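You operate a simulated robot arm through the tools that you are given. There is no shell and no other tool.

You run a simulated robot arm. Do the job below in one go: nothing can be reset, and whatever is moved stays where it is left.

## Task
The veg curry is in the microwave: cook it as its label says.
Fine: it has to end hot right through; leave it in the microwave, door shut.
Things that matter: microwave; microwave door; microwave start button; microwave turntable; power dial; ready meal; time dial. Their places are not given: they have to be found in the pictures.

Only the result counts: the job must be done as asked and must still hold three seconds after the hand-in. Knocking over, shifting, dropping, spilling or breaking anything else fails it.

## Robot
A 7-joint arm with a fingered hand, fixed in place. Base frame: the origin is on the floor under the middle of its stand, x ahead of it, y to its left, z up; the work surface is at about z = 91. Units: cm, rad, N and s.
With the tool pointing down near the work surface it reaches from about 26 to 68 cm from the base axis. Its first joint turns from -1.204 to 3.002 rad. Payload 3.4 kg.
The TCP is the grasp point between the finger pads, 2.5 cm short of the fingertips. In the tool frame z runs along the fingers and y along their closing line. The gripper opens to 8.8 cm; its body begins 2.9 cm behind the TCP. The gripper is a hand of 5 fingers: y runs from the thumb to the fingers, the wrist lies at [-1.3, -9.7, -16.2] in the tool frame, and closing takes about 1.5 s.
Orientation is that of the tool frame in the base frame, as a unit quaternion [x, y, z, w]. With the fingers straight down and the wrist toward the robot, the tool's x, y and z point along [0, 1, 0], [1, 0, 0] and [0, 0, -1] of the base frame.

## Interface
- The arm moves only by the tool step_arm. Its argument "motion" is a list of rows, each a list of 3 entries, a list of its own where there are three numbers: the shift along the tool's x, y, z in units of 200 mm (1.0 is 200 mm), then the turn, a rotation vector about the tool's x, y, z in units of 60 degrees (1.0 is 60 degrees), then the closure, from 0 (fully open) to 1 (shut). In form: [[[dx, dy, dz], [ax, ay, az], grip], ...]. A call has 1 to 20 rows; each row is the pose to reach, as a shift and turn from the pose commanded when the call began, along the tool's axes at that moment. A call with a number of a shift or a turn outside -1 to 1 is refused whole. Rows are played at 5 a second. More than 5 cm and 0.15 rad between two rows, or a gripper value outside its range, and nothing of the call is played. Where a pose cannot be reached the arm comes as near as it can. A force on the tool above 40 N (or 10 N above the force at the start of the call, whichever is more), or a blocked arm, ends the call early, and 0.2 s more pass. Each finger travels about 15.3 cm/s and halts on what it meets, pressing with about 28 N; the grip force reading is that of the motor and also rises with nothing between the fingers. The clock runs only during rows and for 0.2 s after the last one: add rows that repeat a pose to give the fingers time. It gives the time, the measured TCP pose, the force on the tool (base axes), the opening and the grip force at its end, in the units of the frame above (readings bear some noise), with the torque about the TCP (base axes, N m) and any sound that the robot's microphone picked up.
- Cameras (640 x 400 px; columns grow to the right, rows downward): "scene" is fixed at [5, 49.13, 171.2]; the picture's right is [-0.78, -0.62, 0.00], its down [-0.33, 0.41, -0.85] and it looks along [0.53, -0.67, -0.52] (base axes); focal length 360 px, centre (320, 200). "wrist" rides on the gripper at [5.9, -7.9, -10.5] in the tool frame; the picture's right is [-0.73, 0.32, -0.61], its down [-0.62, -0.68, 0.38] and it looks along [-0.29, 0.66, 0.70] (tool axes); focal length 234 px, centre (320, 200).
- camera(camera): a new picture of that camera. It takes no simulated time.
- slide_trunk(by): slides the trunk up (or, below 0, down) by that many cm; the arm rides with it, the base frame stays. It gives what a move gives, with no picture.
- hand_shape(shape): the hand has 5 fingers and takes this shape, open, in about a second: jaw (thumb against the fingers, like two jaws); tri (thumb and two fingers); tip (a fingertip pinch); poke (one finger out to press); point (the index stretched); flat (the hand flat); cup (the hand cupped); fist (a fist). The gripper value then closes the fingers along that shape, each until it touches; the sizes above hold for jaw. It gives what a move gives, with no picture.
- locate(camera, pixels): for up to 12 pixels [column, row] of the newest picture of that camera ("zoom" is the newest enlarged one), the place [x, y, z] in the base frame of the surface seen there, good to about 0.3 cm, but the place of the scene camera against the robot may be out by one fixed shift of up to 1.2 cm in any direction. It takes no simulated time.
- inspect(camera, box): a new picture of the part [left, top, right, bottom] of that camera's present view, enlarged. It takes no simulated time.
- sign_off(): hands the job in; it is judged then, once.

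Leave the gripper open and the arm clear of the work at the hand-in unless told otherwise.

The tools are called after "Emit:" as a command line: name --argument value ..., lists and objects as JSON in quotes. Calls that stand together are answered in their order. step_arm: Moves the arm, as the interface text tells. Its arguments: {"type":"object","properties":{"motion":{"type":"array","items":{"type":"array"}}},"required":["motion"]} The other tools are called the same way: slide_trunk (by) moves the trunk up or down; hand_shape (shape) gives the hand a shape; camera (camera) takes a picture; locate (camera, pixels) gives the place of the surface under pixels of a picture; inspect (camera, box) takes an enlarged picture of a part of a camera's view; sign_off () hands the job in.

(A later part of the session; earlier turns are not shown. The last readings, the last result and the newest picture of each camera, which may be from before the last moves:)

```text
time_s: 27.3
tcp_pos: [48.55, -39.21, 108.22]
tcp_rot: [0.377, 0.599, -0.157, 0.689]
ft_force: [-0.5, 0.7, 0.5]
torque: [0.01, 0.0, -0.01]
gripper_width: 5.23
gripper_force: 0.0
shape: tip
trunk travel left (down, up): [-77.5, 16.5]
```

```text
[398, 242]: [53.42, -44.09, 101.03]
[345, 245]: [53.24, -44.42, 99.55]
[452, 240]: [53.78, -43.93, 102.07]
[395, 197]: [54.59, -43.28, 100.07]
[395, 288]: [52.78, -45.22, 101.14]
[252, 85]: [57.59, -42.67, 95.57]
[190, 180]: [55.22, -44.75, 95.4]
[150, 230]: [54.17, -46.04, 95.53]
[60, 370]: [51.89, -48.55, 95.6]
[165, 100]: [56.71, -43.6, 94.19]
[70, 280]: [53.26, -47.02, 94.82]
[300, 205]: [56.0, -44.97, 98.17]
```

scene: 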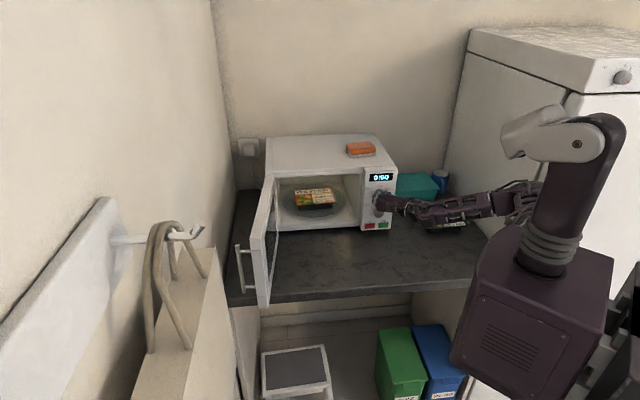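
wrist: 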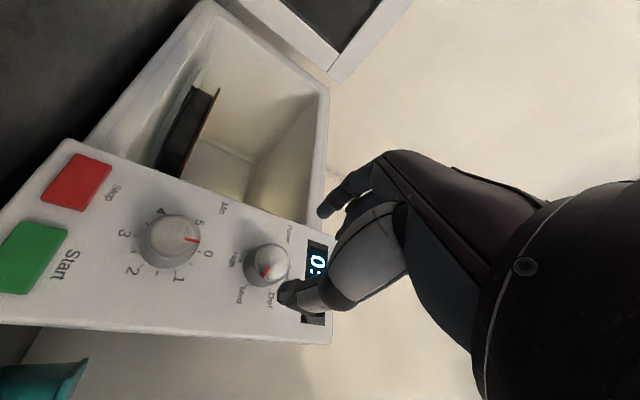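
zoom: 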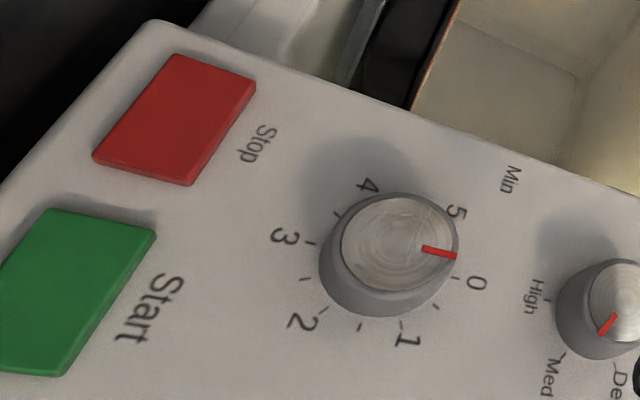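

Time dial axis through about [53.55, -44.15], z = 100.75; button tops at z ≈ 96, protruding only 0.5 cm. I'll roll the hand back -120° here in the open, in two calls.

Emit:
step_arm --motion '[[[0, 0, 0], [0, 0, -0.125], 0.45], [[0, 0, 0], [0, 0, -0.25], 0.45], [[0, 0, 0], [0, 0, -0.375], 0.45], [[0, 0, 0], [0, 0, -0.5], 0.45], [[0, 0, 0], [0, 0, -0.625], 0.45], [[0, 0, 0], [0, 0, -0.75], 0.45], [[0, 0, 0], [0, 0, -0.875], 0.45], [[0, 0, 0], [0, 0, -1.0], 0.45], [[0, 0, 0], [0, 0, -1.0], 0.45]]'

Emit:
step_arm --motion '[[[0, 0, 0], [0, 0, -0.125], 0.45], [[0, 0, 0], [0, 0, -0.25], 0.45], [[0, 0, 0], [0, 0, -0.375], 0.45], [[0, 0, 0], [0, 0, -0.5], 0.45], [[0, 0, 0], [0, 0, -0.625], 0.45], [[0, 0, 0], [0, 0, -0.75], 0.45], [[0, 0, 0], [0, 0, -0.875], 0.45], [[0, 0, 0], [0, 0, -1.0], 0.45], [[0, 0, 0], [0, 0, -1.0], 0.45]]'

Emit:
inspect --camera "scene" --box '[350, 150, 510, 250]'

```text
time_s: 29.3
tcp_pos: [48.62, -38.99, 108.22]
tcp_rot: [0.027, 0.707, -0.481, 0.518]
ft_force: [0.1, -0.3, -0.6]
torque: [0.03, 0.01, -0.02]
gripper_width: 4.9
gripper_force: 0.1
shape: tip
trunk travel left (down, up): [-77.5, 16.5]
```

```text
time_s: 31.3
tcp_pos: [48.72, -39.32, 108.13]
tcp_rot: [0.328, -0.627, 0.675, -0.21]
ft_force: [-0.3, -0.3, -0.6]
torque: [-0.03, 0.02, 0.03]
gripper_width: 4.86
gripper_force: 0.0
shape: tip
out of reach, approached as far as the arm can: row 6, 7
trunk travel left (down, up): [-77.5, 16.5]
```

```text
4.00 times, centred on (430, 200) of scene
```

zoom: 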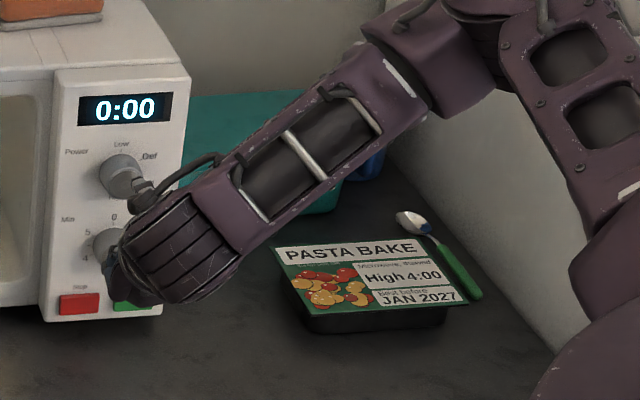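

The roll was reached. The hand is above the counter; lowering 7.4 cm to the time dial's height while still about 7 cm in front of it.

Emit:
step_arm --motion '[[[-0.017, 0.091, 0], [0, 0, 0], 0.48], [[-0.034, 0.182, 0], [0, 0, 0], 0.48], [[-0.05, 0.273, 0], [0, 0, 0], 0.48], [[-0.067, 0.364, 0], [0, 0, 0], 0.48], [[-0.067, 0.364, 0], [0, 0, 0], 0.48]]'

Emit:
camera --camera "wrist"

Emit:
inspect --camera "wrist" --box '[230, 180, 390, 320]'

Emit:
inspect --camera "scene" --box '[350, 150, 510, 250]'

```text
time_s: 32.5
tcp_pos: [48.69, -39.02, 100.72]
tcp_rot: [0.329, -0.626, 0.675, -0.21]
ft_force: [-0.9, 0.6, 0.1]
torque: [-0.04, -0.01, -0.02]
gripper_width: 4.63
gripper_force: 0.1
shape: tip
trunk travel left (down, up): [-77.5, 16.5]
```

```text
taken
```

wrist: 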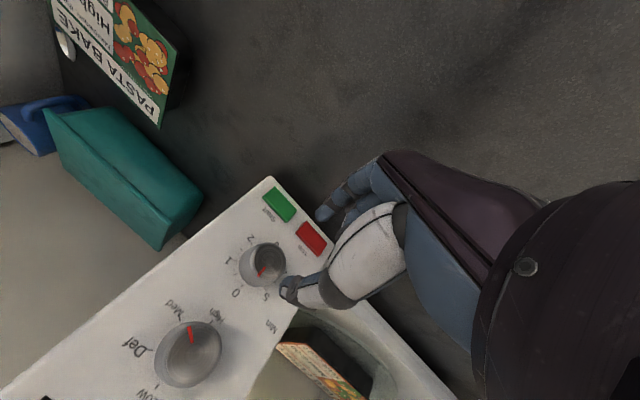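

```text
2.86 times, centred on (310, 250) of wrist
```

zoom: 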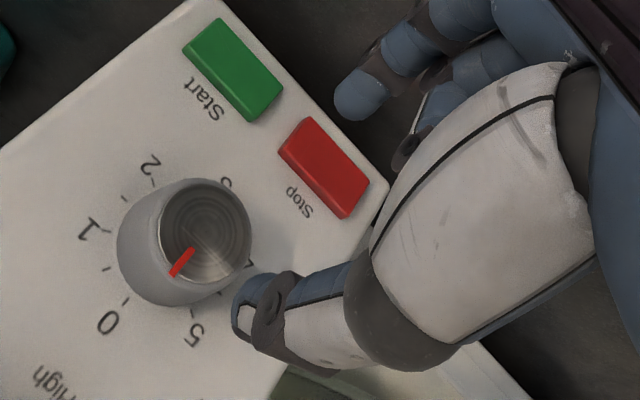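

```text
4.00 times, centred on (430, 200) of scene
```

zoom: 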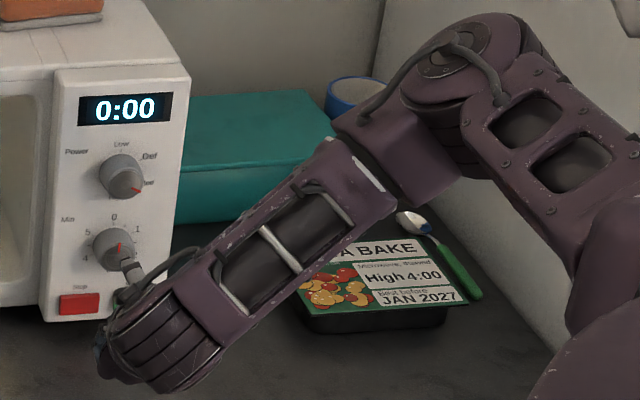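

Clear so far; sliding 6.5 cm in along the dial's axis.

Emit:
step_arm --motion '[[[0, 0, 0.06], [0, 0, 0], 0.48], [[0, 0, 0.12], [0, 0, 0], 0.48], [[0, 0, 0.18], [0, 0, 0], 0.48], [[0, 0, 0.23], [0, 0, 0], 0.48], [[0, 0, 0.28], [0, 0, 0], 0.48], [[0, 0, 0.325], [0, 0, 0], 0.48], [[0, 0, 0.325], [0, 0, 0], 0.48]]'

Emit:
inspect --camera "wrist" --box '[260, 180, 380, 320]'

```text
time_s: 34.1
tcp_pos: [53.23, -43.75, 100.65]
tcp_rot: [0.331, -0.625, 0.675, -0.209]
ft_force: [0.6, -0.3, -0.3]
torque: [0.0, -0.03, -0.01]
gripper_width: 4.64
gripper_force: 0.1
shape: tip
trunk travel left (down, up): [-77.5, 16.5]
```

```text
2.86 times, centred on (320, 250) of wrist
```

zoom: 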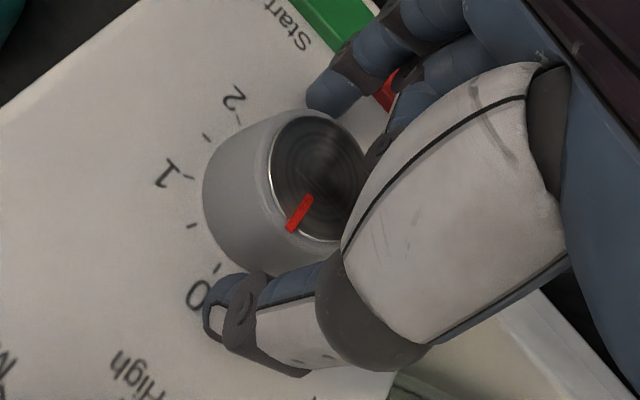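

No contact, and the time dial is centred between thumb and index. Closing the pinch on it.

Emit:
step_arm --motion '[[[0, 0, 0], [0, 0, 0], 0.58], [[0, 0, 0], [0, 0, 0], 0.66], [[0, 0, 0], [0, 0, 0], 0.8], [[0, 0, 0], [0, 0, 0], 1.0], [[0, 0, 0], [0, 0, 0], 1.0], [[0, 0, 0], [0, 0, 0], 1.0], [[0, 0, 0], [0, 0, 0], 1.0]]'

```text
time_s: 35.7
tcp_pos: [53.26, -43.74, 100.72]
tcp_rot: [0.329, -0.626, 0.675, -0.21]
ft_force: [0.9, -0.2, 1.6]
torque: [-0.02, -0.02, 0.02]
gripper_width: 2.81
gripper_force: 28.0
shape: tip
trunk travel left (down, up): [-77.5, 16.5]
```

Held (2.8 cm, 28 N). Turning +60° clockwise, which should give about 1:00.

Emit:
step_arm --motion '[[[0, 0, 0], [0, 0, 0.125], 1.0], [[0, 0, 0], [0, 0, 0.25], 1.0], [[0, 0, 0], [0, 0, 0.375], 1.0], [[0, 0, 0], [0, 0, 0.5], 1.0], [[0, 0, 0], [0, 0, 0.625], 1.0], [[0, 0, 0], [0, 0, 0.75], 1.0], [[0, 0, 0], [0, 0, 0.875], 1.0], [[0, 0, 0], [0, 0, 1.0], 1.0], [[0, 0, 0], [0, 0, 1.0], 1.0]]'

Emit:
inspect --camera "scene" --box '[350, 150, 510, 250]'

Emit:
inspect --camera "wrist" --box '[240, 160, 400, 300]'

```text
time_s: 37.7
tcp_pos: [53.13, -43.7, 100.79]
tcp_rot: [0.027, 0.706, -0.48, 0.52]
ft_force: [4.3, -3.6, 3.6]
torque: [-0.01, -0.04, 0.04]
gripper_width: 2.8
gripper_force: 27.6
shape: tip
trunk travel left (down, up): [-77.5, 16.5]
```

```text
4.00 times, centred on (430, 200) of scene
```

zoom: 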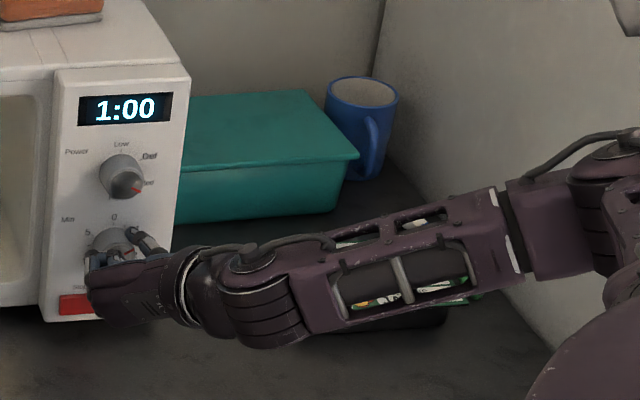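

```text
2.86 times, centred on (320, 230) of wrist
```

zoom: 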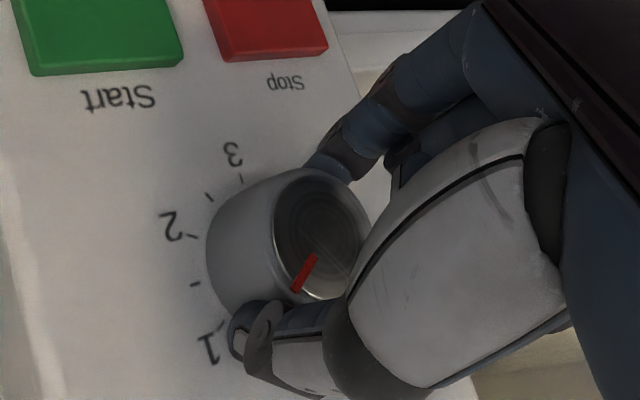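

The display reads 1:00 – 60° per minute. Before turning further I'll check how high the lowest point of the forearm is above the counter.

Emit:
camera --camera "scene"

Emit:
locate --camera "scene" --pixels '[[416, 235], [410, 232], [425, 233], [400, 228], [385, 227], [395, 231], [450, 225], [480, 218]]'

```text
taken
```

scene: 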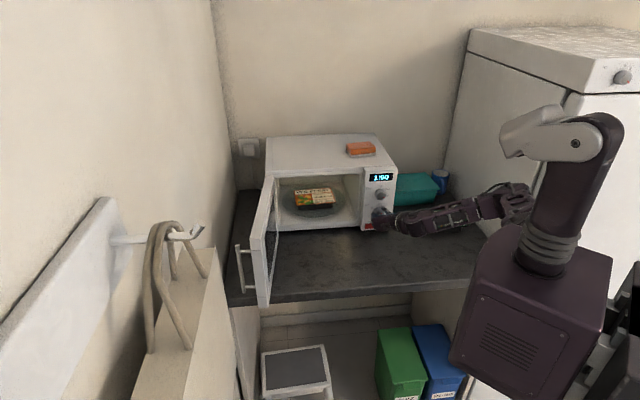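

```text
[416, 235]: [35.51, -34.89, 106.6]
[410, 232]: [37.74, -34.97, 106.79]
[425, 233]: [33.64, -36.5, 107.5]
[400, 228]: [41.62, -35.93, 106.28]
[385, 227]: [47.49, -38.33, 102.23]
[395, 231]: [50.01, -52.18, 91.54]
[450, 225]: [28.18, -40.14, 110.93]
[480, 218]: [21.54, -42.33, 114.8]
```

Over 14 cm above the counter. Turning a further +40° (to about 1:40).

Emit:
step_arm --motion '[[[0, 0, 0], [0, 0, 0.11], 1.0], [[0, 0, 0], [0, 0, 0.22], 1.0], [[0, 0, 0], [0, 0, 0.33], 1.0], [[0, 0, 0], [0, 0, 0.44], 1.0], [[0, 0, 0], [0, 0, 0.55], 1.0], [[0, 0, 0], [0, 0, 0.667], 1.0], [[0, 0, 0], [0, 0, 0.667], 1.0], [[0, 0, 0], [0, 0, 0.667], 1.0]]'

Emit:
inspect --camera "scene" --box '[350, 150, 510, 250]'

```text
time_s: 39.5
tcp_pos: [53.23, -43.65, 100.67]
tcp_rot: [0.268, 0.655, -0.272, 0.652]
ft_force: [3.3, -2.1, 0.7]
torque: [-0.02, 0.01, 0.08]
gripper_width: 2.78
gripper_force: 27.8
shape: tip
trunk travel left (down, up): [-77.5, 16.5]
```

```text
4.00 times, centred on (430, 200) of scene
```

zoom: 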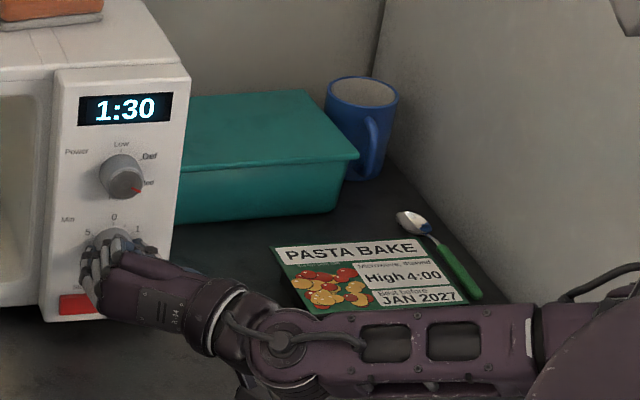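

Display 1:30 (it steps in half minutes; the mark is at about 1:40). I'll release, back off 3 cm, and roll the hand back for the next stroke.

Emit:
step_arm --motion '[[[0, 0, 0], [0, 0, 0], 0.7], [[0, 0, 0], [0, 0, 0], 0.5], [[0, 0, 0], [0, 0, 0], 0.48], [[0, 0, 0], [0, 0, 0], 0.48], [[0, 0, -0.05], [0, 0, 0], 0.48], [[0, 0, -0.11], [0, 0, 0], 0.48], [[0, 0, -0.17], [0, 0, 0], 0.48], [[0, 0, -0.17], [0, 0, -0.125], 0.48], [[0, 0, -0.17], [0, 0, -0.25], 0.48], [[0, 0, -0.17], [0, 0, -0.375], 0.48], [[0, 0, -0.17], [0, 0, -0.5], 0.48], [[0, 0, -0.17], [0, 0, -0.625], 0.48], [[0, 0, -0.17], [0, 0, -0.75], 0.48], [[0, 0, -0.17], [0, 0, -0.875], 0.48], [[0, 0, -0.17], [0, 0, -1.0], 0.48], [[0, 0, -0.17], [0, 0, -1.0], 0.48]]'

Emit:
step_arm --motion '[[[0, 0, 0], [0, 0, -0.125], 0.48], [[0, 0, 0], [0, 0, -0.25], 0.48], [[0, 0, 0], [0, 0, -0.375], 0.48], [[0, 0, 0], [0, 0, -0.5], 0.48], [[0, 0, 0], [0, 0, -0.6], 0.48], [[0, 0, 0], [0, 0, -0.7], 0.48], [[0, 0, 0], [0, 0, -0.7], 0.48]]'

Emit:
camera --camera "wrist"

Emit:
inspect --camera "wrist" --box '[240, 160, 400, 300]'

Emit:
inspect --camera "scene" --box '[350, 160, 414, 240]'

```text
time_s: 42.9
tcp_pos: [50.76, -41.25, 100.67]
tcp_rot: [-0.095, 0.701, -0.563, 0.427]
ft_force: [0.5, -0.2, 0.2]
torque: [0.01, 0.01, -0.03]
gripper_width: 4.55
gripper_force: 0.1
shape: tip
trunk travel left (down, up): [-77.5, 16.5]
```

```text
time_s: 44.5
tcp_pos: [50.8, -41.36, 100.73]
tcp_rot: [0.34, -0.621, 0.679, -0.197]
ft_force: [-0.7, 0.1, 0.8]
torque: [0.01, -0.02, 0.01]
gripper_width: 4.53
gripper_force: 0.0
shape: tip
trunk travel left (down, up): [-77.5, 16.5]
```

```text
taken
```

wrist: 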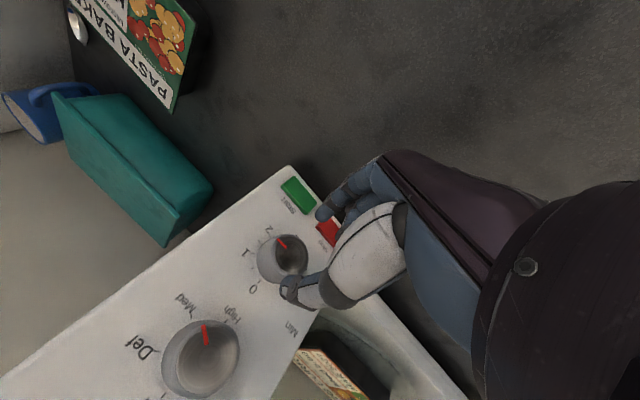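

```text
2.86 times, centred on (320, 230) of wrist
```

zoom: 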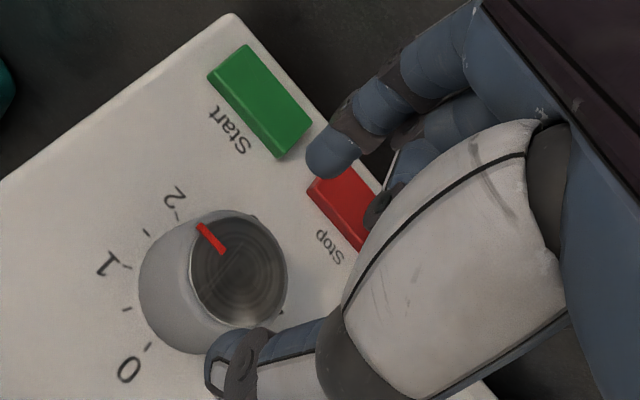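

```text
5.00 times, centred on (382, 200) of scene
```

zoom: 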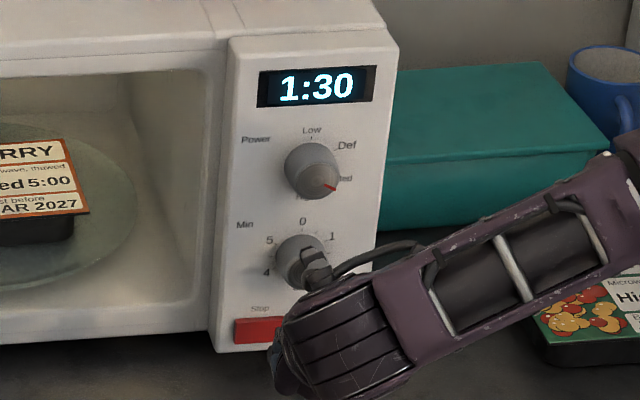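

Roll regained (just past fingers-down) and display holds 1:30. Sliding back in 3.4 cm and closing.

Emit:
step_arm --motion '[[[0, 0, 0.05], [0, 0, 0], 0.48], [[0, 0, 0.1], [0, 0, 0], 0.48], [[0, 0, 0.14], [0, 0, 0], 0.48], [[0, 0, 0.17], [0, 0, 0], 0.48], [[0, 0, 0.17], [0, 0, 0], 0.48], [[0, 0, 0.17], [0, 0, 0], 0.58], [[0, 0, 0.17], [0, 0, 0], 0.66], [[0, 0, 0.17], [0, 0, 0], 0.8], [[0, 0, 0.17], [0, 0, 0], 1.0], [[0, 0, 0.17], [0, 0, 0], 1.0], [[0, 0, 0.17], [0, 0, 0], 1.0], [[0, 0, 0.17], [0, 0, 0], 1.0]]'

Emit:
inspect --camera "wrist" --box '[260, 180, 380, 320]'

```text
time_s: 47.1
tcp_pos: [53.25, -43.64, 100.68]
tcp_rot: [0.34, -0.62, 0.679, -0.198]
ft_force: [0.6, 0.2, 2.4]
torque: [0.01, -0.02, -0.01]
gripper_width: 2.78
gripper_force: 28.2
shape: tip
trunk travel left (down, up): [-77.5, 16.5]
```

```text
2.86 times, centred on (320, 250) of wrist
```

zoom: 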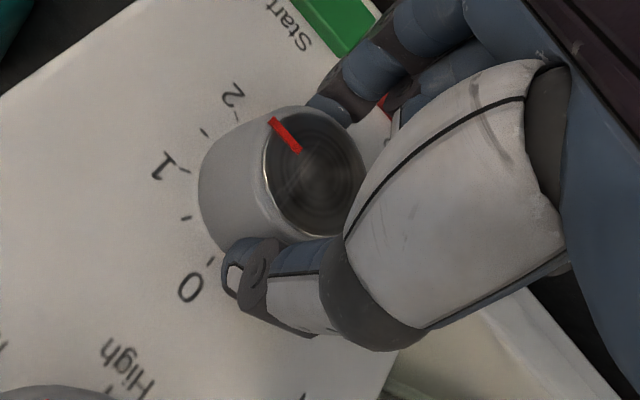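

Gripped again. Second stroke: +60° first, then +42°.

Emit:
step_arm --motion '[[[0, 0, 0], [0, 0, 0.125], 1.0], [[0, 0, 0], [0, 0, 0.25], 1.0], [[0, 0, 0], [0, 0, 0.375], 1.0], [[0, 0, 0], [0, 0, 0.5], 1.0], [[0, 0, 0], [0, 0, 0.625], 1.0], [[0, 0, 0], [0, 0, 0.75], 1.0], [[0, 0, 0], [0, 0, 0.875], 1.0], [[0, 0, 0], [0, 0, 1.0], 1.0], [[0, 0, 0], [0, 0, 1.0], 1.0]]'

Emit:
step_arm --motion '[[[0, 0, 0], [0, 0, 0.12], 1.0], [[0, 0, 0], [0, 0, 0.24], 1.0], [[0, 0, 0], [0, 0, 0.36], 1.0], [[0, 0, 0], [0, 0, 0.48], 1.0], [[0, 0, 0], [0, 0, 0.6], 1.0], [[0, 0, 0], [0, 0, 0.7], 1.0], [[0, 0, 0], [0, 0, 0.7], 1.0], [[0, 0, 0], [0, 0, 0.7], 1.0]]'

Emit:
inspect --camera "scene" --box '[350, 150, 510, 250]'

Emit:
inspect --camera "wrist" --box '[240, 160, 400, 300]'

```text
time_s: 49.1
tcp_pos: [53.13, -43.75, 100.73]
tcp_rot: [0.016, 0.707, -0.489, 0.511]
ft_force: [0.9, -1.6, 2.7]
torque: [-0.05, -0.01, 0.02]
gripper_width: 2.78
gripper_force: 28.2
shape: tip
trunk travel left (down, up): [-77.5, 16.5]
```

```text
time_s: 50.9
tcp_pos: [53.09, -43.7, 100.56]
tcp_rot: [0.267, 0.655, -0.273, 0.652]
ft_force: [1.5, -2.1, 3.5]
torque: [-0.04, 0.0, 0.12]
gripper_width: 2.76
gripper_force: 27.7
shape: tip
trunk travel left (down, up): [-77.5, 16.5]
```

```text
4.00 times, centred on (430, 200) of scene
```

zoom: 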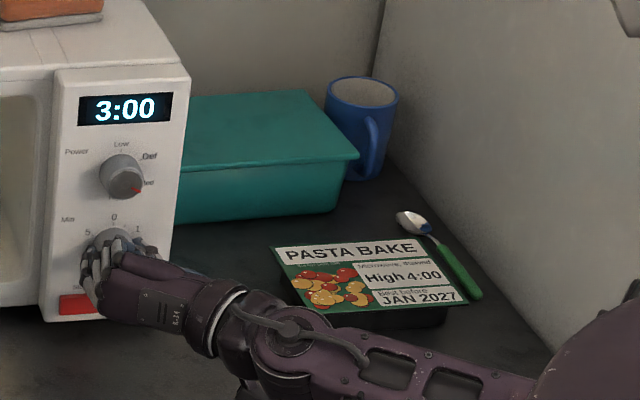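

```text
2.86 times, centred on (320, 230) of wrist
```

zoom: 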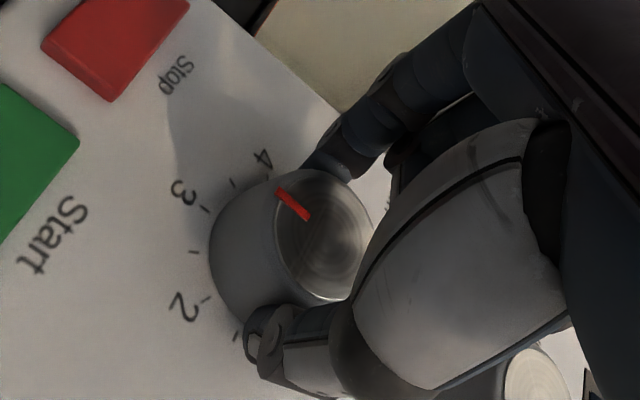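

Display 3:00. The forearm posture looks lower than before, so I'll check its clearance before proceeding.

Emit:
camera --camera "scene"

Emit:
locate --camera "scene" --pixels '[[416, 246], [425, 246], [440, 250], [455, 253], [470, 255], [400, 240], [412, 244], [430, 240], [460, 245], [485, 255]]'

```text
taken
```

scene: 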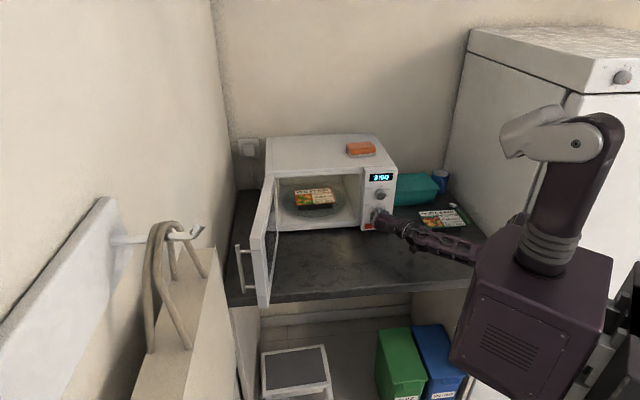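

```text
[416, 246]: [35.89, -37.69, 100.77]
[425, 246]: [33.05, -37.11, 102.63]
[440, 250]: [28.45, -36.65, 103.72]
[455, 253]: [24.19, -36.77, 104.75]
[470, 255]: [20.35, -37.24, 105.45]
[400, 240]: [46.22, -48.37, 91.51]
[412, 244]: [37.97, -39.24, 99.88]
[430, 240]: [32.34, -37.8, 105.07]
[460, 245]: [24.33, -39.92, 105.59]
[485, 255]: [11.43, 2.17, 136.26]
```

Lowest point is about 8 cm above the counter, fine. Releasing, backing off, and rolling back for the third stroke.

Emit:
step_arm --motion '[[[0, 0, 0], [0, 0, 0], 0.7], [[0, 0, 0], [0, 0, 0], 0.5], [[0, 0, 0], [0, 0, 0], 0.48], [[0, 0, 0], [0, 0, 0], 0.48], [[0, 0, -0.05], [0, 0, 0], 0.48], [[0, 0, -0.11], [0, 0, 0], 0.48], [[0, 0, -0.17], [0, 0, 0], 0.48], [[0, 0, -0.17], [0, 0, -0.125], 0.48], [[0, 0, -0.17], [0, 0, -0.25], 0.48], [[0, 0, -0.17], [0, 0, -0.375], 0.48], [[0, 0, -0.17], [0, 0, -0.5], 0.48], [[0, 0, -0.17], [0, 0, -0.625], 0.48], [[0, 0, -0.17], [0, 0, -0.75], 0.48], [[0, 0, -0.17], [0, 0, -0.875], 0.48], [[0, 0, -0.17], [0, 0, -1.0], 0.48], [[0, 0, -0.17], [0, 0, -1.0], 0.48]]'

Emit:
step_arm --motion '[[[0, 0, 0], [0, 0, -0.125], 0.48], [[0, 0, 0], [0, 0, -0.25], 0.48], [[0, 0, 0], [0, 0, -0.375], 0.48], [[0, 0, 0], [0, 0, -0.5], 0.48], [[0, 0, 0], [0, 0, -0.6], 0.48], [[0, 0, 0], [0, 0, -0.7], 0.48], [[0, 0, 0], [0, 0, -0.7], 0.48]]'

Emit:
inspect --camera "wrist" --box '[240, 160, 400, 300]'

Emit:
inspect --camera "scene" --box '[350, 150, 510, 250]'

```text
time_s: 54.3
tcp_pos: [50.81, -41.4, 100.66]
tcp_rot: [-0.096, 0.701, -0.563, 0.427]
ft_force: [-0.6, 1.5, 0.1]
torque: [0.01, 0.02, -0.02]
gripper_width: 4.54
gripper_force: 0.1
shape: tip
trunk travel left (down, up): [-77.5, 16.5]
```

```text
time_s: 55.9
tcp_pos: [50.83, -41.36, 100.84]
tcp_rot: [0.339, -0.621, 0.679, -0.197]
ft_force: [-0.8, -0.7, 0.8]
torque: [0.02, 0.01, 0.04]
gripper_width: 4.56
gripper_force: 0.1
shape: tip
trunk travel left (down, up): [-77.5, 16.5]
```

```text
2.86 times, centred on (320, 230) of wrist
```

zoom: 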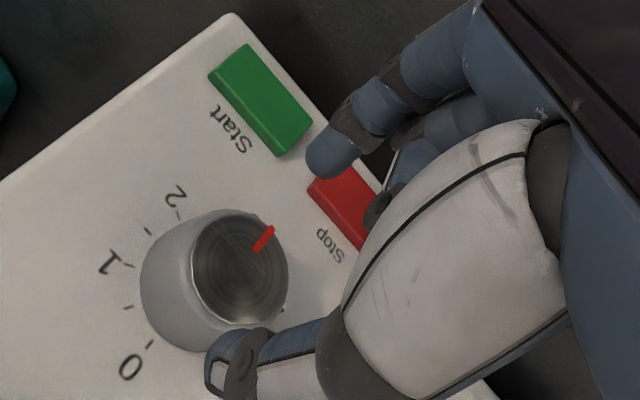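

```text
4.00 times, centred on (430, 200) of scene
```

zoom: 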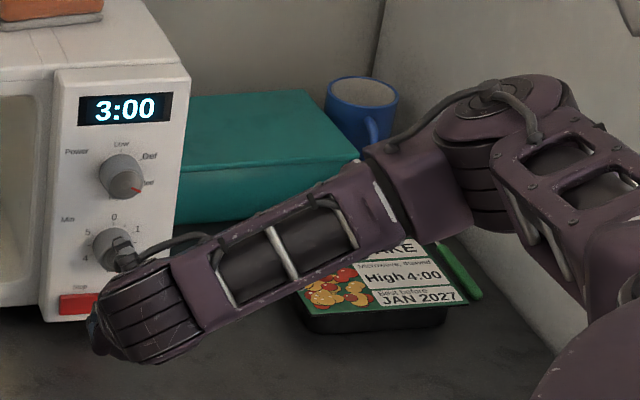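

The display still reads 3:00, the mark at roughly 190°. About 110° remain, so I'll roll back a further 12° before gripping, if the arm can.

Emit:
step_arm --motion '[[[0, 0, 0], [0, 0, -0.1], 0.48], [[0, 0, 0], [0, 0, -0.2], 0.48], [[0, 0, 0], [0, 0, -0.2], 0.48]]'

```text
time_s: 56.7
tcp_pos: [50.79, -41.32, 100.72]
tcp_rot: [0.404, -0.581, 0.696, -0.125]
ft_force: [-0.6, 0.1, 0.6]
torque: [-0.04, -0.02, -0.05]
gripper_width: 4.57
gripper_force: 0.1
shape: tip
trunk travel left (down, up): [-77.5, 16.5]
```

Reached. Sliding in and closing.

Emit:
step_arm --motion '[[[0, 0, 0.05], [0, 0, 0], 0.48], [[0, 0, 0.1], [0, 0, 0], 0.48], [[0, 0, 0.14], [0, 0, 0], 0.48], [[0, 0, 0.17], [0, 0, 0], 0.48], [[0, 0, 0.17], [0, 0, 0], 0.48], [[0, 0, 0.17], [0, 0, 0], 0.58], [[0, 0, 0.17], [0, 0, 0], 0.66], [[0, 0, 0.17], [0, 0, 0], 0.8], [[0, 0, 0.17], [0, 0, 0], 1.0], [[0, 0, 0.17], [0, 0, 0], 1.0], [[0, 0, 0.17], [0, 0, 0], 1.0], [[0, 0, 0.17], [0, 0, 0], 1.0]]'

Emit:
step_arm --motion '[[[0, 0, 0], [0, 0, 0.125], 1.0], [[0, 0, 0], [0, 0, 0.25], 1.0], [[0, 0, 0], [0, 0, 0.375], 1.0], [[0, 0, 0], [0, 0, 0.5], 1.0], [[0, 0, 0], [0, 0, 0.625], 1.0], [[0, 0, 0], [0, 0, 0.75], 1.0], [[0, 0, 0], [0, 0, 0.875], 1.0], [[0, 0, 0], [0, 0, 1.0], 1.0], [[0, 0, 0], [0, 0, 1.0], 1.0]]'

Emit:
inspect --camera "wrist" --box '[240, 160, 400, 300]'

Emit:
inspect --camera "scene" --box '[350, 150, 510, 250]'

```text
time_s: 59.3
tcp_pos: [53.36, -43.69, 100.79]
tcp_rot: [0.403, -0.581, 0.696, -0.126]
ft_force: [1.1, -0.4, 0.9]
torque: [0.0, 0.03, 0.02]
gripper_width: 2.77
gripper_force: 28.1
shape: tip
trunk travel left (down, up): [-77.5, 16.5]
```

```text
time_s: 61.3
tcp_pos: [53.16, -43.85, 100.75]
tcp_rot: [-0.059, 0.704, -0.539, 0.458]
ft_force: [2.5, -2.4, 5.4]
torque: [-0.04, -0.04, 0.0]
gripper_width: 2.74
gripper_force: 28.3
shape: tip
trunk travel left (down, up): [-77.5, 16.5]
```

```text
2.86 times, centred on (320, 230) of wrist
```

zoom: 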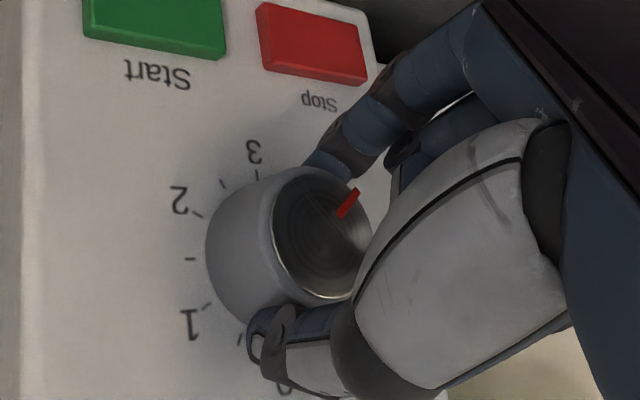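

```text
4.00 times, centred on (430, 200) of scene
```

zoom: 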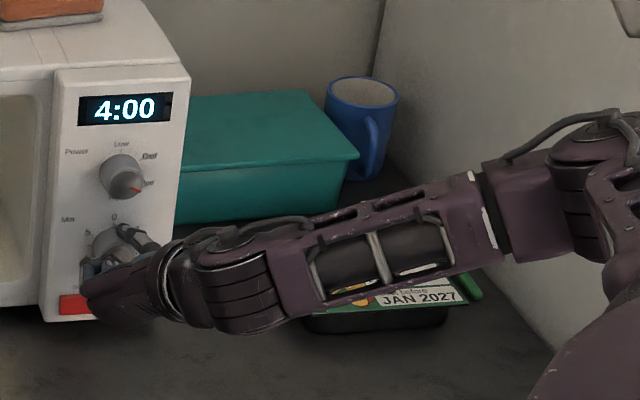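

Display 4:00. Turning another +45° and then checking.

Emit:
step_arm --motion '[[[0, 0, 0], [0, 0, 0.125], 1.0], [[0, 0, 0], [0, 0, 0.25], 1.0], [[0, 0, 0], [0, 0, 0.375], 1.0], [[0, 0, 0], [0, 0, 0.5], 1.0], [[0, 0, 0], [0, 0, 0.625], 1.0], [[0, 0, 0], [0, 0, 0.75], 1.0], [[0, 0, 0], [0, 0, 0.75], 1.0]]'

Emit:
inspect --camera "wrist" --box '[240, 160, 400, 300]'

Emit:
inspect --camera "scene" --box '[350, 150, 510, 250]'

```text
time_s: 62.9
tcp_pos: [53.15, -43.79, 100.69]
tcp_rot: [0.215, 0.673, -0.323, 0.629]
ft_force: [-0.8, -2.8, 4.9]
torque: [-0.01, -0.02, -0.01]
gripper_width: 2.73
gripper_force: 27.7
shape: tip
trunk travel left (down, up): [-77.5, 16.5]
```

```text
2.86 times, centred on (320, 230) of wrist
```

zoom: 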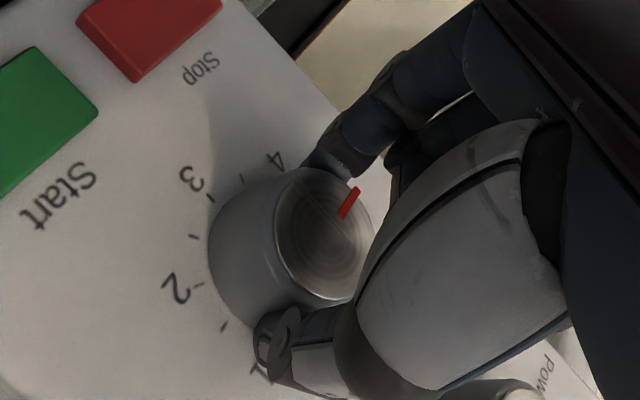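

```text
4.00 times, centred on (430, 200) of scene
```

zoom: 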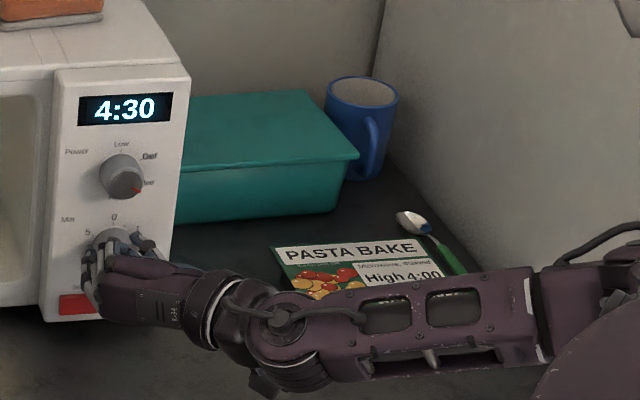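

Display 4:30; the dial appears to be halfway toward 5. Turning +15° more.

Emit:
step_arm --motion '[[[0, 0, 0], [0, 0, 0.08], 1.0], [[0, 0, 0], [0, 0, 0.16], 1.0], [[0, 0, 0], [0, 0, 0.25], 1.0], [[0, 0, 0], [0, 0, 0.25], 1.0], [[0, 0, 0], [0, 0, 0.25], 1.0]]'

Emit:
inspect --camera "wrist" --box '[240, 160, 400, 300]'

Emit:
inspect --camera "scene" --box '[350, 150, 510, 250]'

```text
time_s: 64.1
tcp_pos: [53.28, -43.75, 100.8]
tcp_rot: [0.302, 0.639, -0.238, 0.666]
ft_force: [0.2, -2.8, 4.0]
torque: [0.04, -0.01, 0.02]
gripper_width: 2.71
gripper_force: 27.7
shape: tip
trunk travel left (down, up): [-77.5, 16.5]
```

```text
2.86 times, centred on (320, 230) of wrist
```

zoom: 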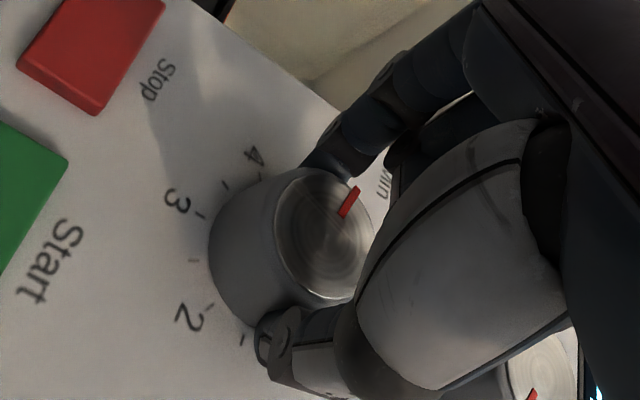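

```text
4.00 times, centred on (430, 200) of scene
```

zoom: 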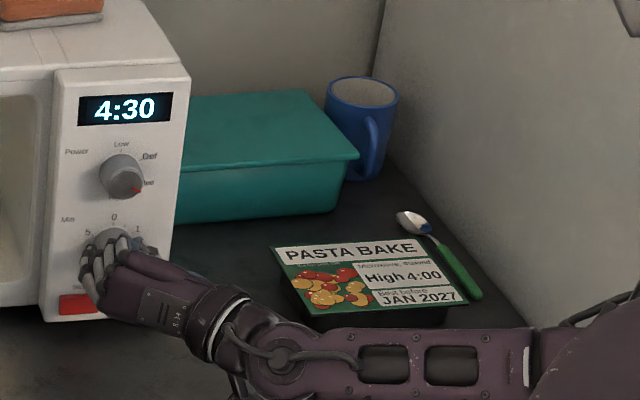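

Still 4:30; judging by the ticks the mark stands near 4.65. To avoid rolling the wrist too low I'll release, roll back 60°, and take a short fourth stroke.

Emit:
step_arm --motion '[[[0, 0, 0], [0, 0, 0], 0.7], [[0, 0, 0], [0, 0, 0], 0.5], [[0, 0, 0], [0, 0, 0], 0.48], [[0, 0, 0], [0, 0, 0], 0.48], [[0, 0, -0.05], [0, 0, 0], 0.48], [[0, 0, -0.11], [0, 0, 0], 0.48], [[0, 0, -0.17], [0, 0, 0], 0.48], [[0, 0, -0.17], [0, 0, -0.125], 0.48], [[0, 0, -0.17], [0, 0, -0.25], 0.48], [[0, 0, -0.17], [0, 0, -0.375], 0.48], [[0, 0, -0.17], [0, 0, -0.5], 0.48], [[0, 0, -0.17], [0, 0, -0.625], 0.48], [[0, 0, -0.17], [0, 0, -0.75], 0.48], [[0, 0, -0.17], [0, 0, -0.875], 0.48], [[0, 0, -0.17], [0, 0, -1.0], 0.48], [[0, 0, -0.17], [0, 0, -1.0], 0.48]]'

Emit:
inspect --camera "wrist" --box '[200, 160, 400, 300]'

Emit:
inspect --camera "scene" --box '[350, 150, 510, 250]'

```text
time_s: 67.5
tcp_pos: [50.93, -41.41, 100.86]
tcp_rot: [-0.06, 0.705, -0.54, 0.457]
ft_force: [0.4, 0.2, -0.4]
torque: [-0.04, -0.01, 0.04]
gripper_width: 4.53
gripper_force: 0.1
shape: tip
trunk travel left (down, up): [-77.5, 16.5]
```

```text
2.86 times, centred on (300, 230) of wrist
```

zoom: 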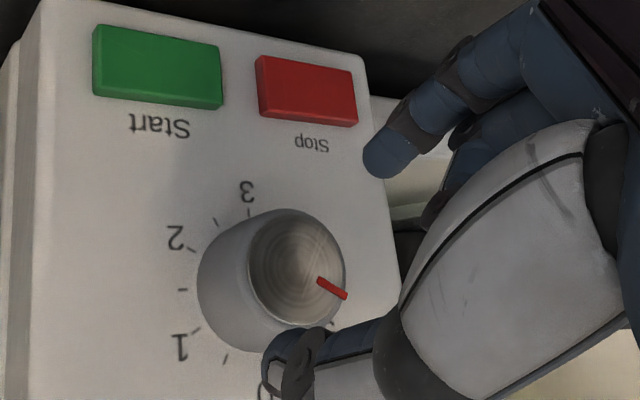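

```text
4.00 times, centred on (430, 200) of scene
```

zoom: 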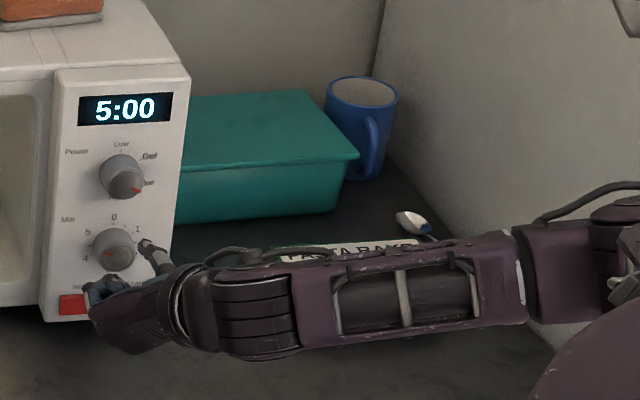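

On release the dial snapped to its detent: the display now reads 5:00. I'll back further off and check both dials.

Emit:
step_arm --motion '[[[0, 0, -0.08], [0, 0, 0], 0.4], [[0, 0, -0.16], [0, 0, 0], 0.2], [[0, 0, -0.24], [0, 0, 0], 0.1], [[0, 0, -0.32], [0, 0, 0], 0.0], [[0, 0, -0.4], [0, 0, 0], 0.0], [[0, 0, -0.4], [0, 0, 0], 0.0]]'

Emit:
inspect --camera "scene" --box '[360, 170, 400, 232]'

Emit:
camera --camera "wrist"

Emit:
camera --camera "scene"

```text
time_s: 68.9
tcp_pos: [45.23, -35.59, 100.63]
tcp_rot: [-0.058, 0.705, -0.539, 0.458]
ft_force: [-0.6, -0.6, 0.8]
torque: [-0.03, 0.03, -0.02]
gripper_width: 8.77
gripper_force: 0.1
shape: tip
trunk travel left (down, up): [-77.5, 16.5]
```

```text
6.45 times, centred on (380, 201) of scene
```

zoom: 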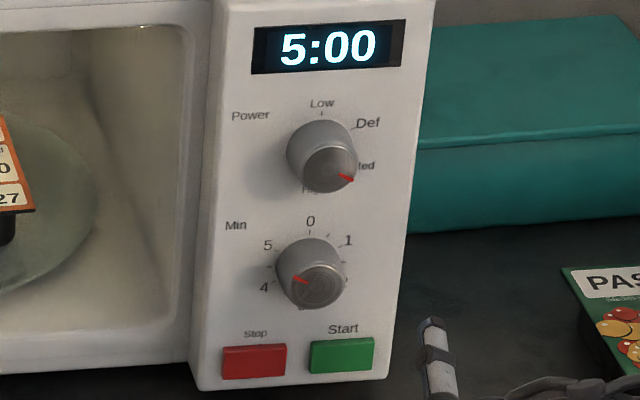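

```text
taken
```

wrist: 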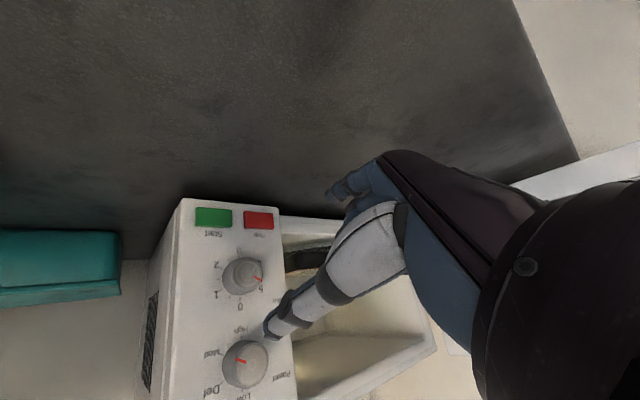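

```text
taken
```

scene: 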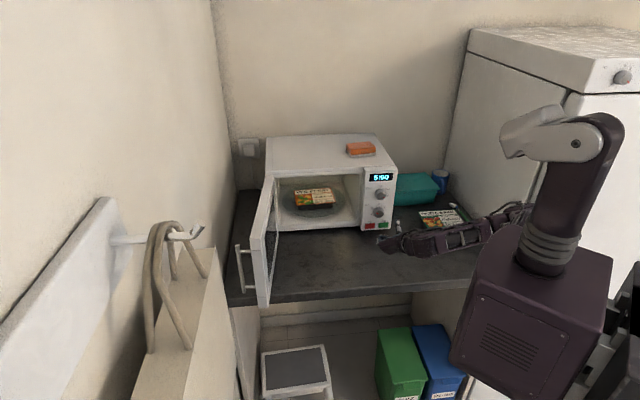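

Power is at Med and the display shows 5:00. Next the door: I'll hook its outer face near the free edge from above with a finger pointing down and sweep it shut. First, raise the hand 18 cm straight up, clear of everything.

Emit:
step_arm --motion '[[[-0.105, -0.146, 0], [0, 0, 0], 0], [[-0.21, -0.293, 0], [0, 0, 0], 0], [[-0.315, -0.439, 0], [0, 0, 0], 0], [[-0.42, -0.586, 0], [0, 0, 0], 0], [[-0.525, -0.732, 0], [0, 0, 0], 0], [[-0.525, -0.732, 0], [0, 0, 0], 0]]'

Emit:
hand_shape --shape "poke"

Emit:
camera --camera "wrist"

Emit:
camera --camera "scene"

```text
time_s: 70.3
tcp_pos: [45.38, -35.65, 118.66]
tcp_rot: [-0.059, 0.705, -0.54, 0.457]
ft_force: [-0.5, -0.5, 0.4]
torque: [-0.01, -0.01, 0.0]
gripper_width: 8.78
gripper_force: 0.1
shape: tip
trunk travel left (down, up): [-77.5, 16.5]
```

```text
time_s: 71.2
tcp_pos: [45.35, -35.67, 118.65]
tcp_rot: [-0.059, 0.705, -0.54, 0.457]
ft_force: [0.0, -0.3, 0.1]
torque: [-0.02, 0.0, 0.01]
gripper_width: 0.01
gripper_force: 0.0
shape: poke
trunk travel left (down, up): [-77.5, 16.5]
```

```text
taken
```

wrist: 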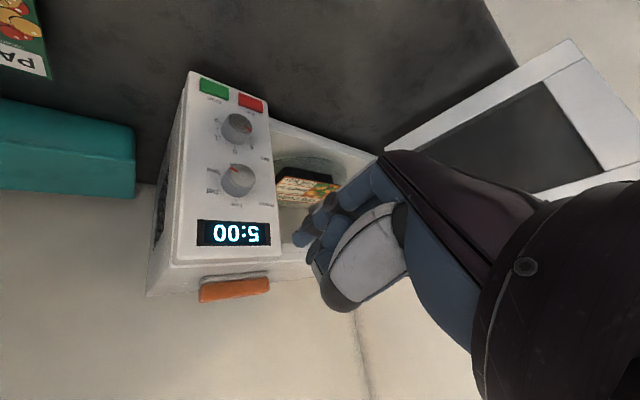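

```text
taken
```

scene: 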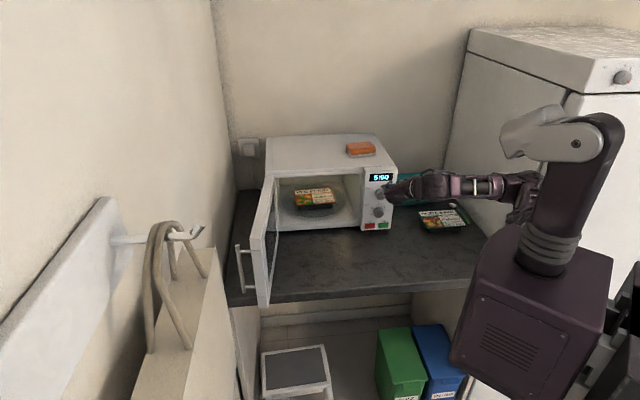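

In "poke" the index tip shows at about (297, 240) in the wrist picture. I'll locate the tip relative to the tool frame.

Emit:
inspect --camera "wrist" --box '[260, 160, 420, 320]'

Emit:
locate --camera "wrist" --pixels '[[296, 240], [302, 235], [306, 243], [312, 228], [325, 210], [315, 250], [335, 300], [345, 305], [325, 280]]'

```text
2.50 times, centred on (340, 240) of wrist
```

zoom: 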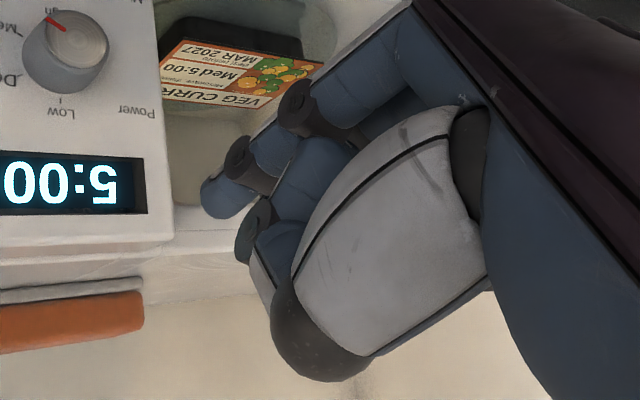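

```text
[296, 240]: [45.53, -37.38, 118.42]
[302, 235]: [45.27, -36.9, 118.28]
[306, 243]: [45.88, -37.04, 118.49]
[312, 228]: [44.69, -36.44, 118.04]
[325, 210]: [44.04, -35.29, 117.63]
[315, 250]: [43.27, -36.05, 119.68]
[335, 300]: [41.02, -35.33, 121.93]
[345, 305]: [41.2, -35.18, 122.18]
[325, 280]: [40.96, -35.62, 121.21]
```

The poking tip sits almost on the tool axis, about 1.6 cm ahead of the TCP. I'll look at "point" as well, since a longer stretched index may hook the door better.

Emit:
hand_shape --shape "point"

Emit:
camera --camera "wrist"

Emit:
inspect --camera "wrist" --box '[200, 120, 420, 320]'

Emit:
inspect --camera "scene" --box '[350, 140, 510, 240]'

```text
time_s: 72.1
tcp_pos: [45.2, -35.58, 118.7]
tcp_rot: [-0.059, 0.705, -0.54, 0.457]
ft_force: [-0.3, 0.7, -1.2]
torque: [0.01, 0.01, 0.01]
gripper_width: 0.0
gripper_force: 0.1
shape: point
trunk travel left (down, up): [-77.5, 16.5]
```

```text
taken
```

wrist: 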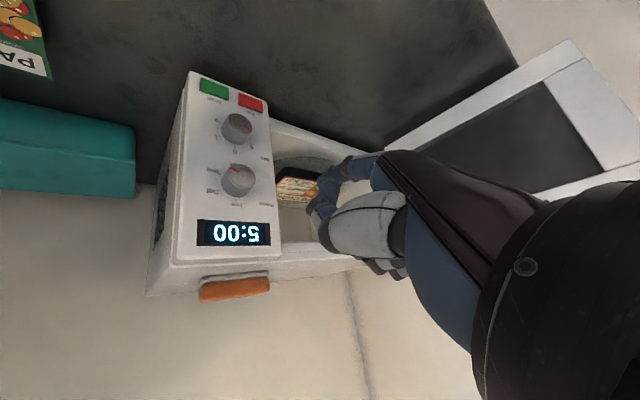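

```text
2.00 times, centred on (310, 220) of wrist
```

zoom: 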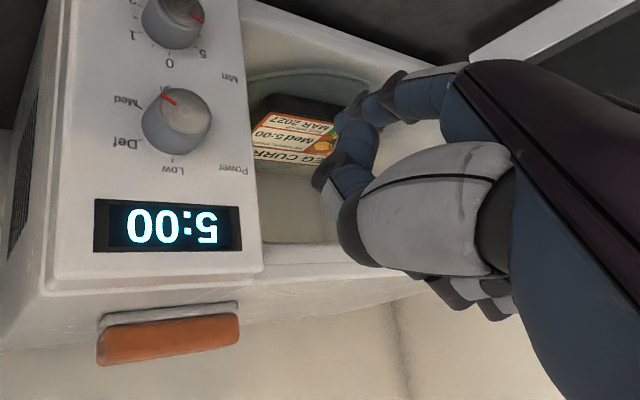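

```text
4.00 times, centred on (430, 190) of scene
```

zoom: 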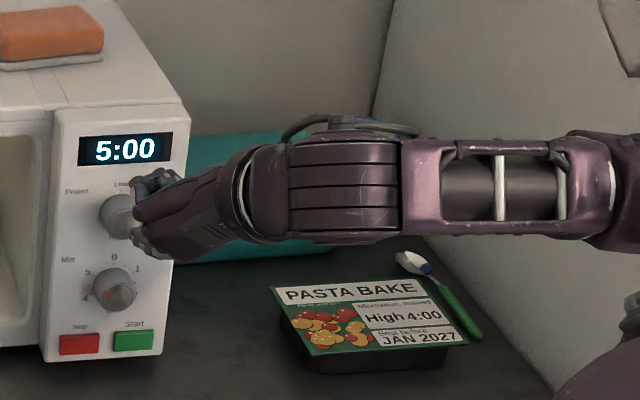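

"Point" looks unsuitable. I'll go back to "tip" (index and thumb open), which can straddle the door's top edge: index outside, thumb inside. First third of the turn to fingers-down, moving up and to the left.

Emit:
hand_shape --shape "tip"

Emit:
step_arm --motion '[[[-0.062, -0.006, -0.035], [-0.0075, 0.092, 0.0704], 0], [[-0.125, -0.013, -0.071], [-0.015, 0.184, 0.1408], 0], [[-0.188, -0.02, -0.106], [-0.0225, 0.276, 0.2113], 0], [[-0.25, -0.026, -0.141], [-0.03, 0.368, 0.2817], 0], [[-0.312, -0.033, -0.177], [-0.0375, 0.46, 0.3521], 0], [[-0.375, -0.039, -0.212], [-0.045, 0.552, 0.4225], 0], [[-0.375, -0.039, -0.212], [-0.045, 0.552, 0.4225], 0]]'

```text
time_s: 73.0
tcp_pos: [45.31, -35.66, 118.71]
tcp_rot: [-0.058, 0.705, -0.539, 0.457]
ft_force: [0.1, 0.0, -0.5]
torque: [-0.02, -0.03, 0.01]
gripper_width: 8.79
gripper_force: 0.0
shape: tip
trunk travel left (down, up): [-77.5, 16.5]
```

```text
time_s: 74.6
tcp_pos: [46.08, -28.55, 123.9]
tcp_rot: [0.241, 0.812, -0.405, 0.343]
ft_force: [-0.6, 0.1, -0.9]
torque: [0.0, 0.01, -0.02]
gripper_width: 8.8
gripper_force: 0.2
shape: tip
out of reach, approached as far as the arm can: row 1, 2
trunk travel left (down, up): [-77.5, 16.5]
```

Good. Second third of the turn, moving on to the left and up.

Emit:
step_arm --motion '[[[-0.03, 0.018, -0.063], [-0.0075, 0.092, 0.0704], 0], [[-0.06, 0.035, -0.126], [-0.015, 0.184, 0.1408], 0], [[-0.09, 0.053, -0.19], [-0.0225, 0.276, 0.2113], 0], [[-0.12, 0.07, -0.253], [-0.03, 0.368, 0.2817], 0], [[-0.15, 0.088, -0.316], [-0.0375, 0.46, 0.3521], 0], [[-0.18, 0.105, -0.379], [-0.045, 0.552, 0.4225], 0], [[-0.18, 0.105, -0.379], [-0.045, 0.552, 0.4225], 0]]'

```text
time_s: 76.2
tcp_pos: [47.24, -21.59, 128.71]
tcp_rot: [0.507, 0.814, -0.217, 0.183]
ft_force: [0.3, -0.5, 0.2]
torque: [0.01, -0.03, -0.01]
gripper_width: 8.79
gripper_force: 0.1
shape: tip
trunk travel left (down, up): [-77.5, 16.5]
```

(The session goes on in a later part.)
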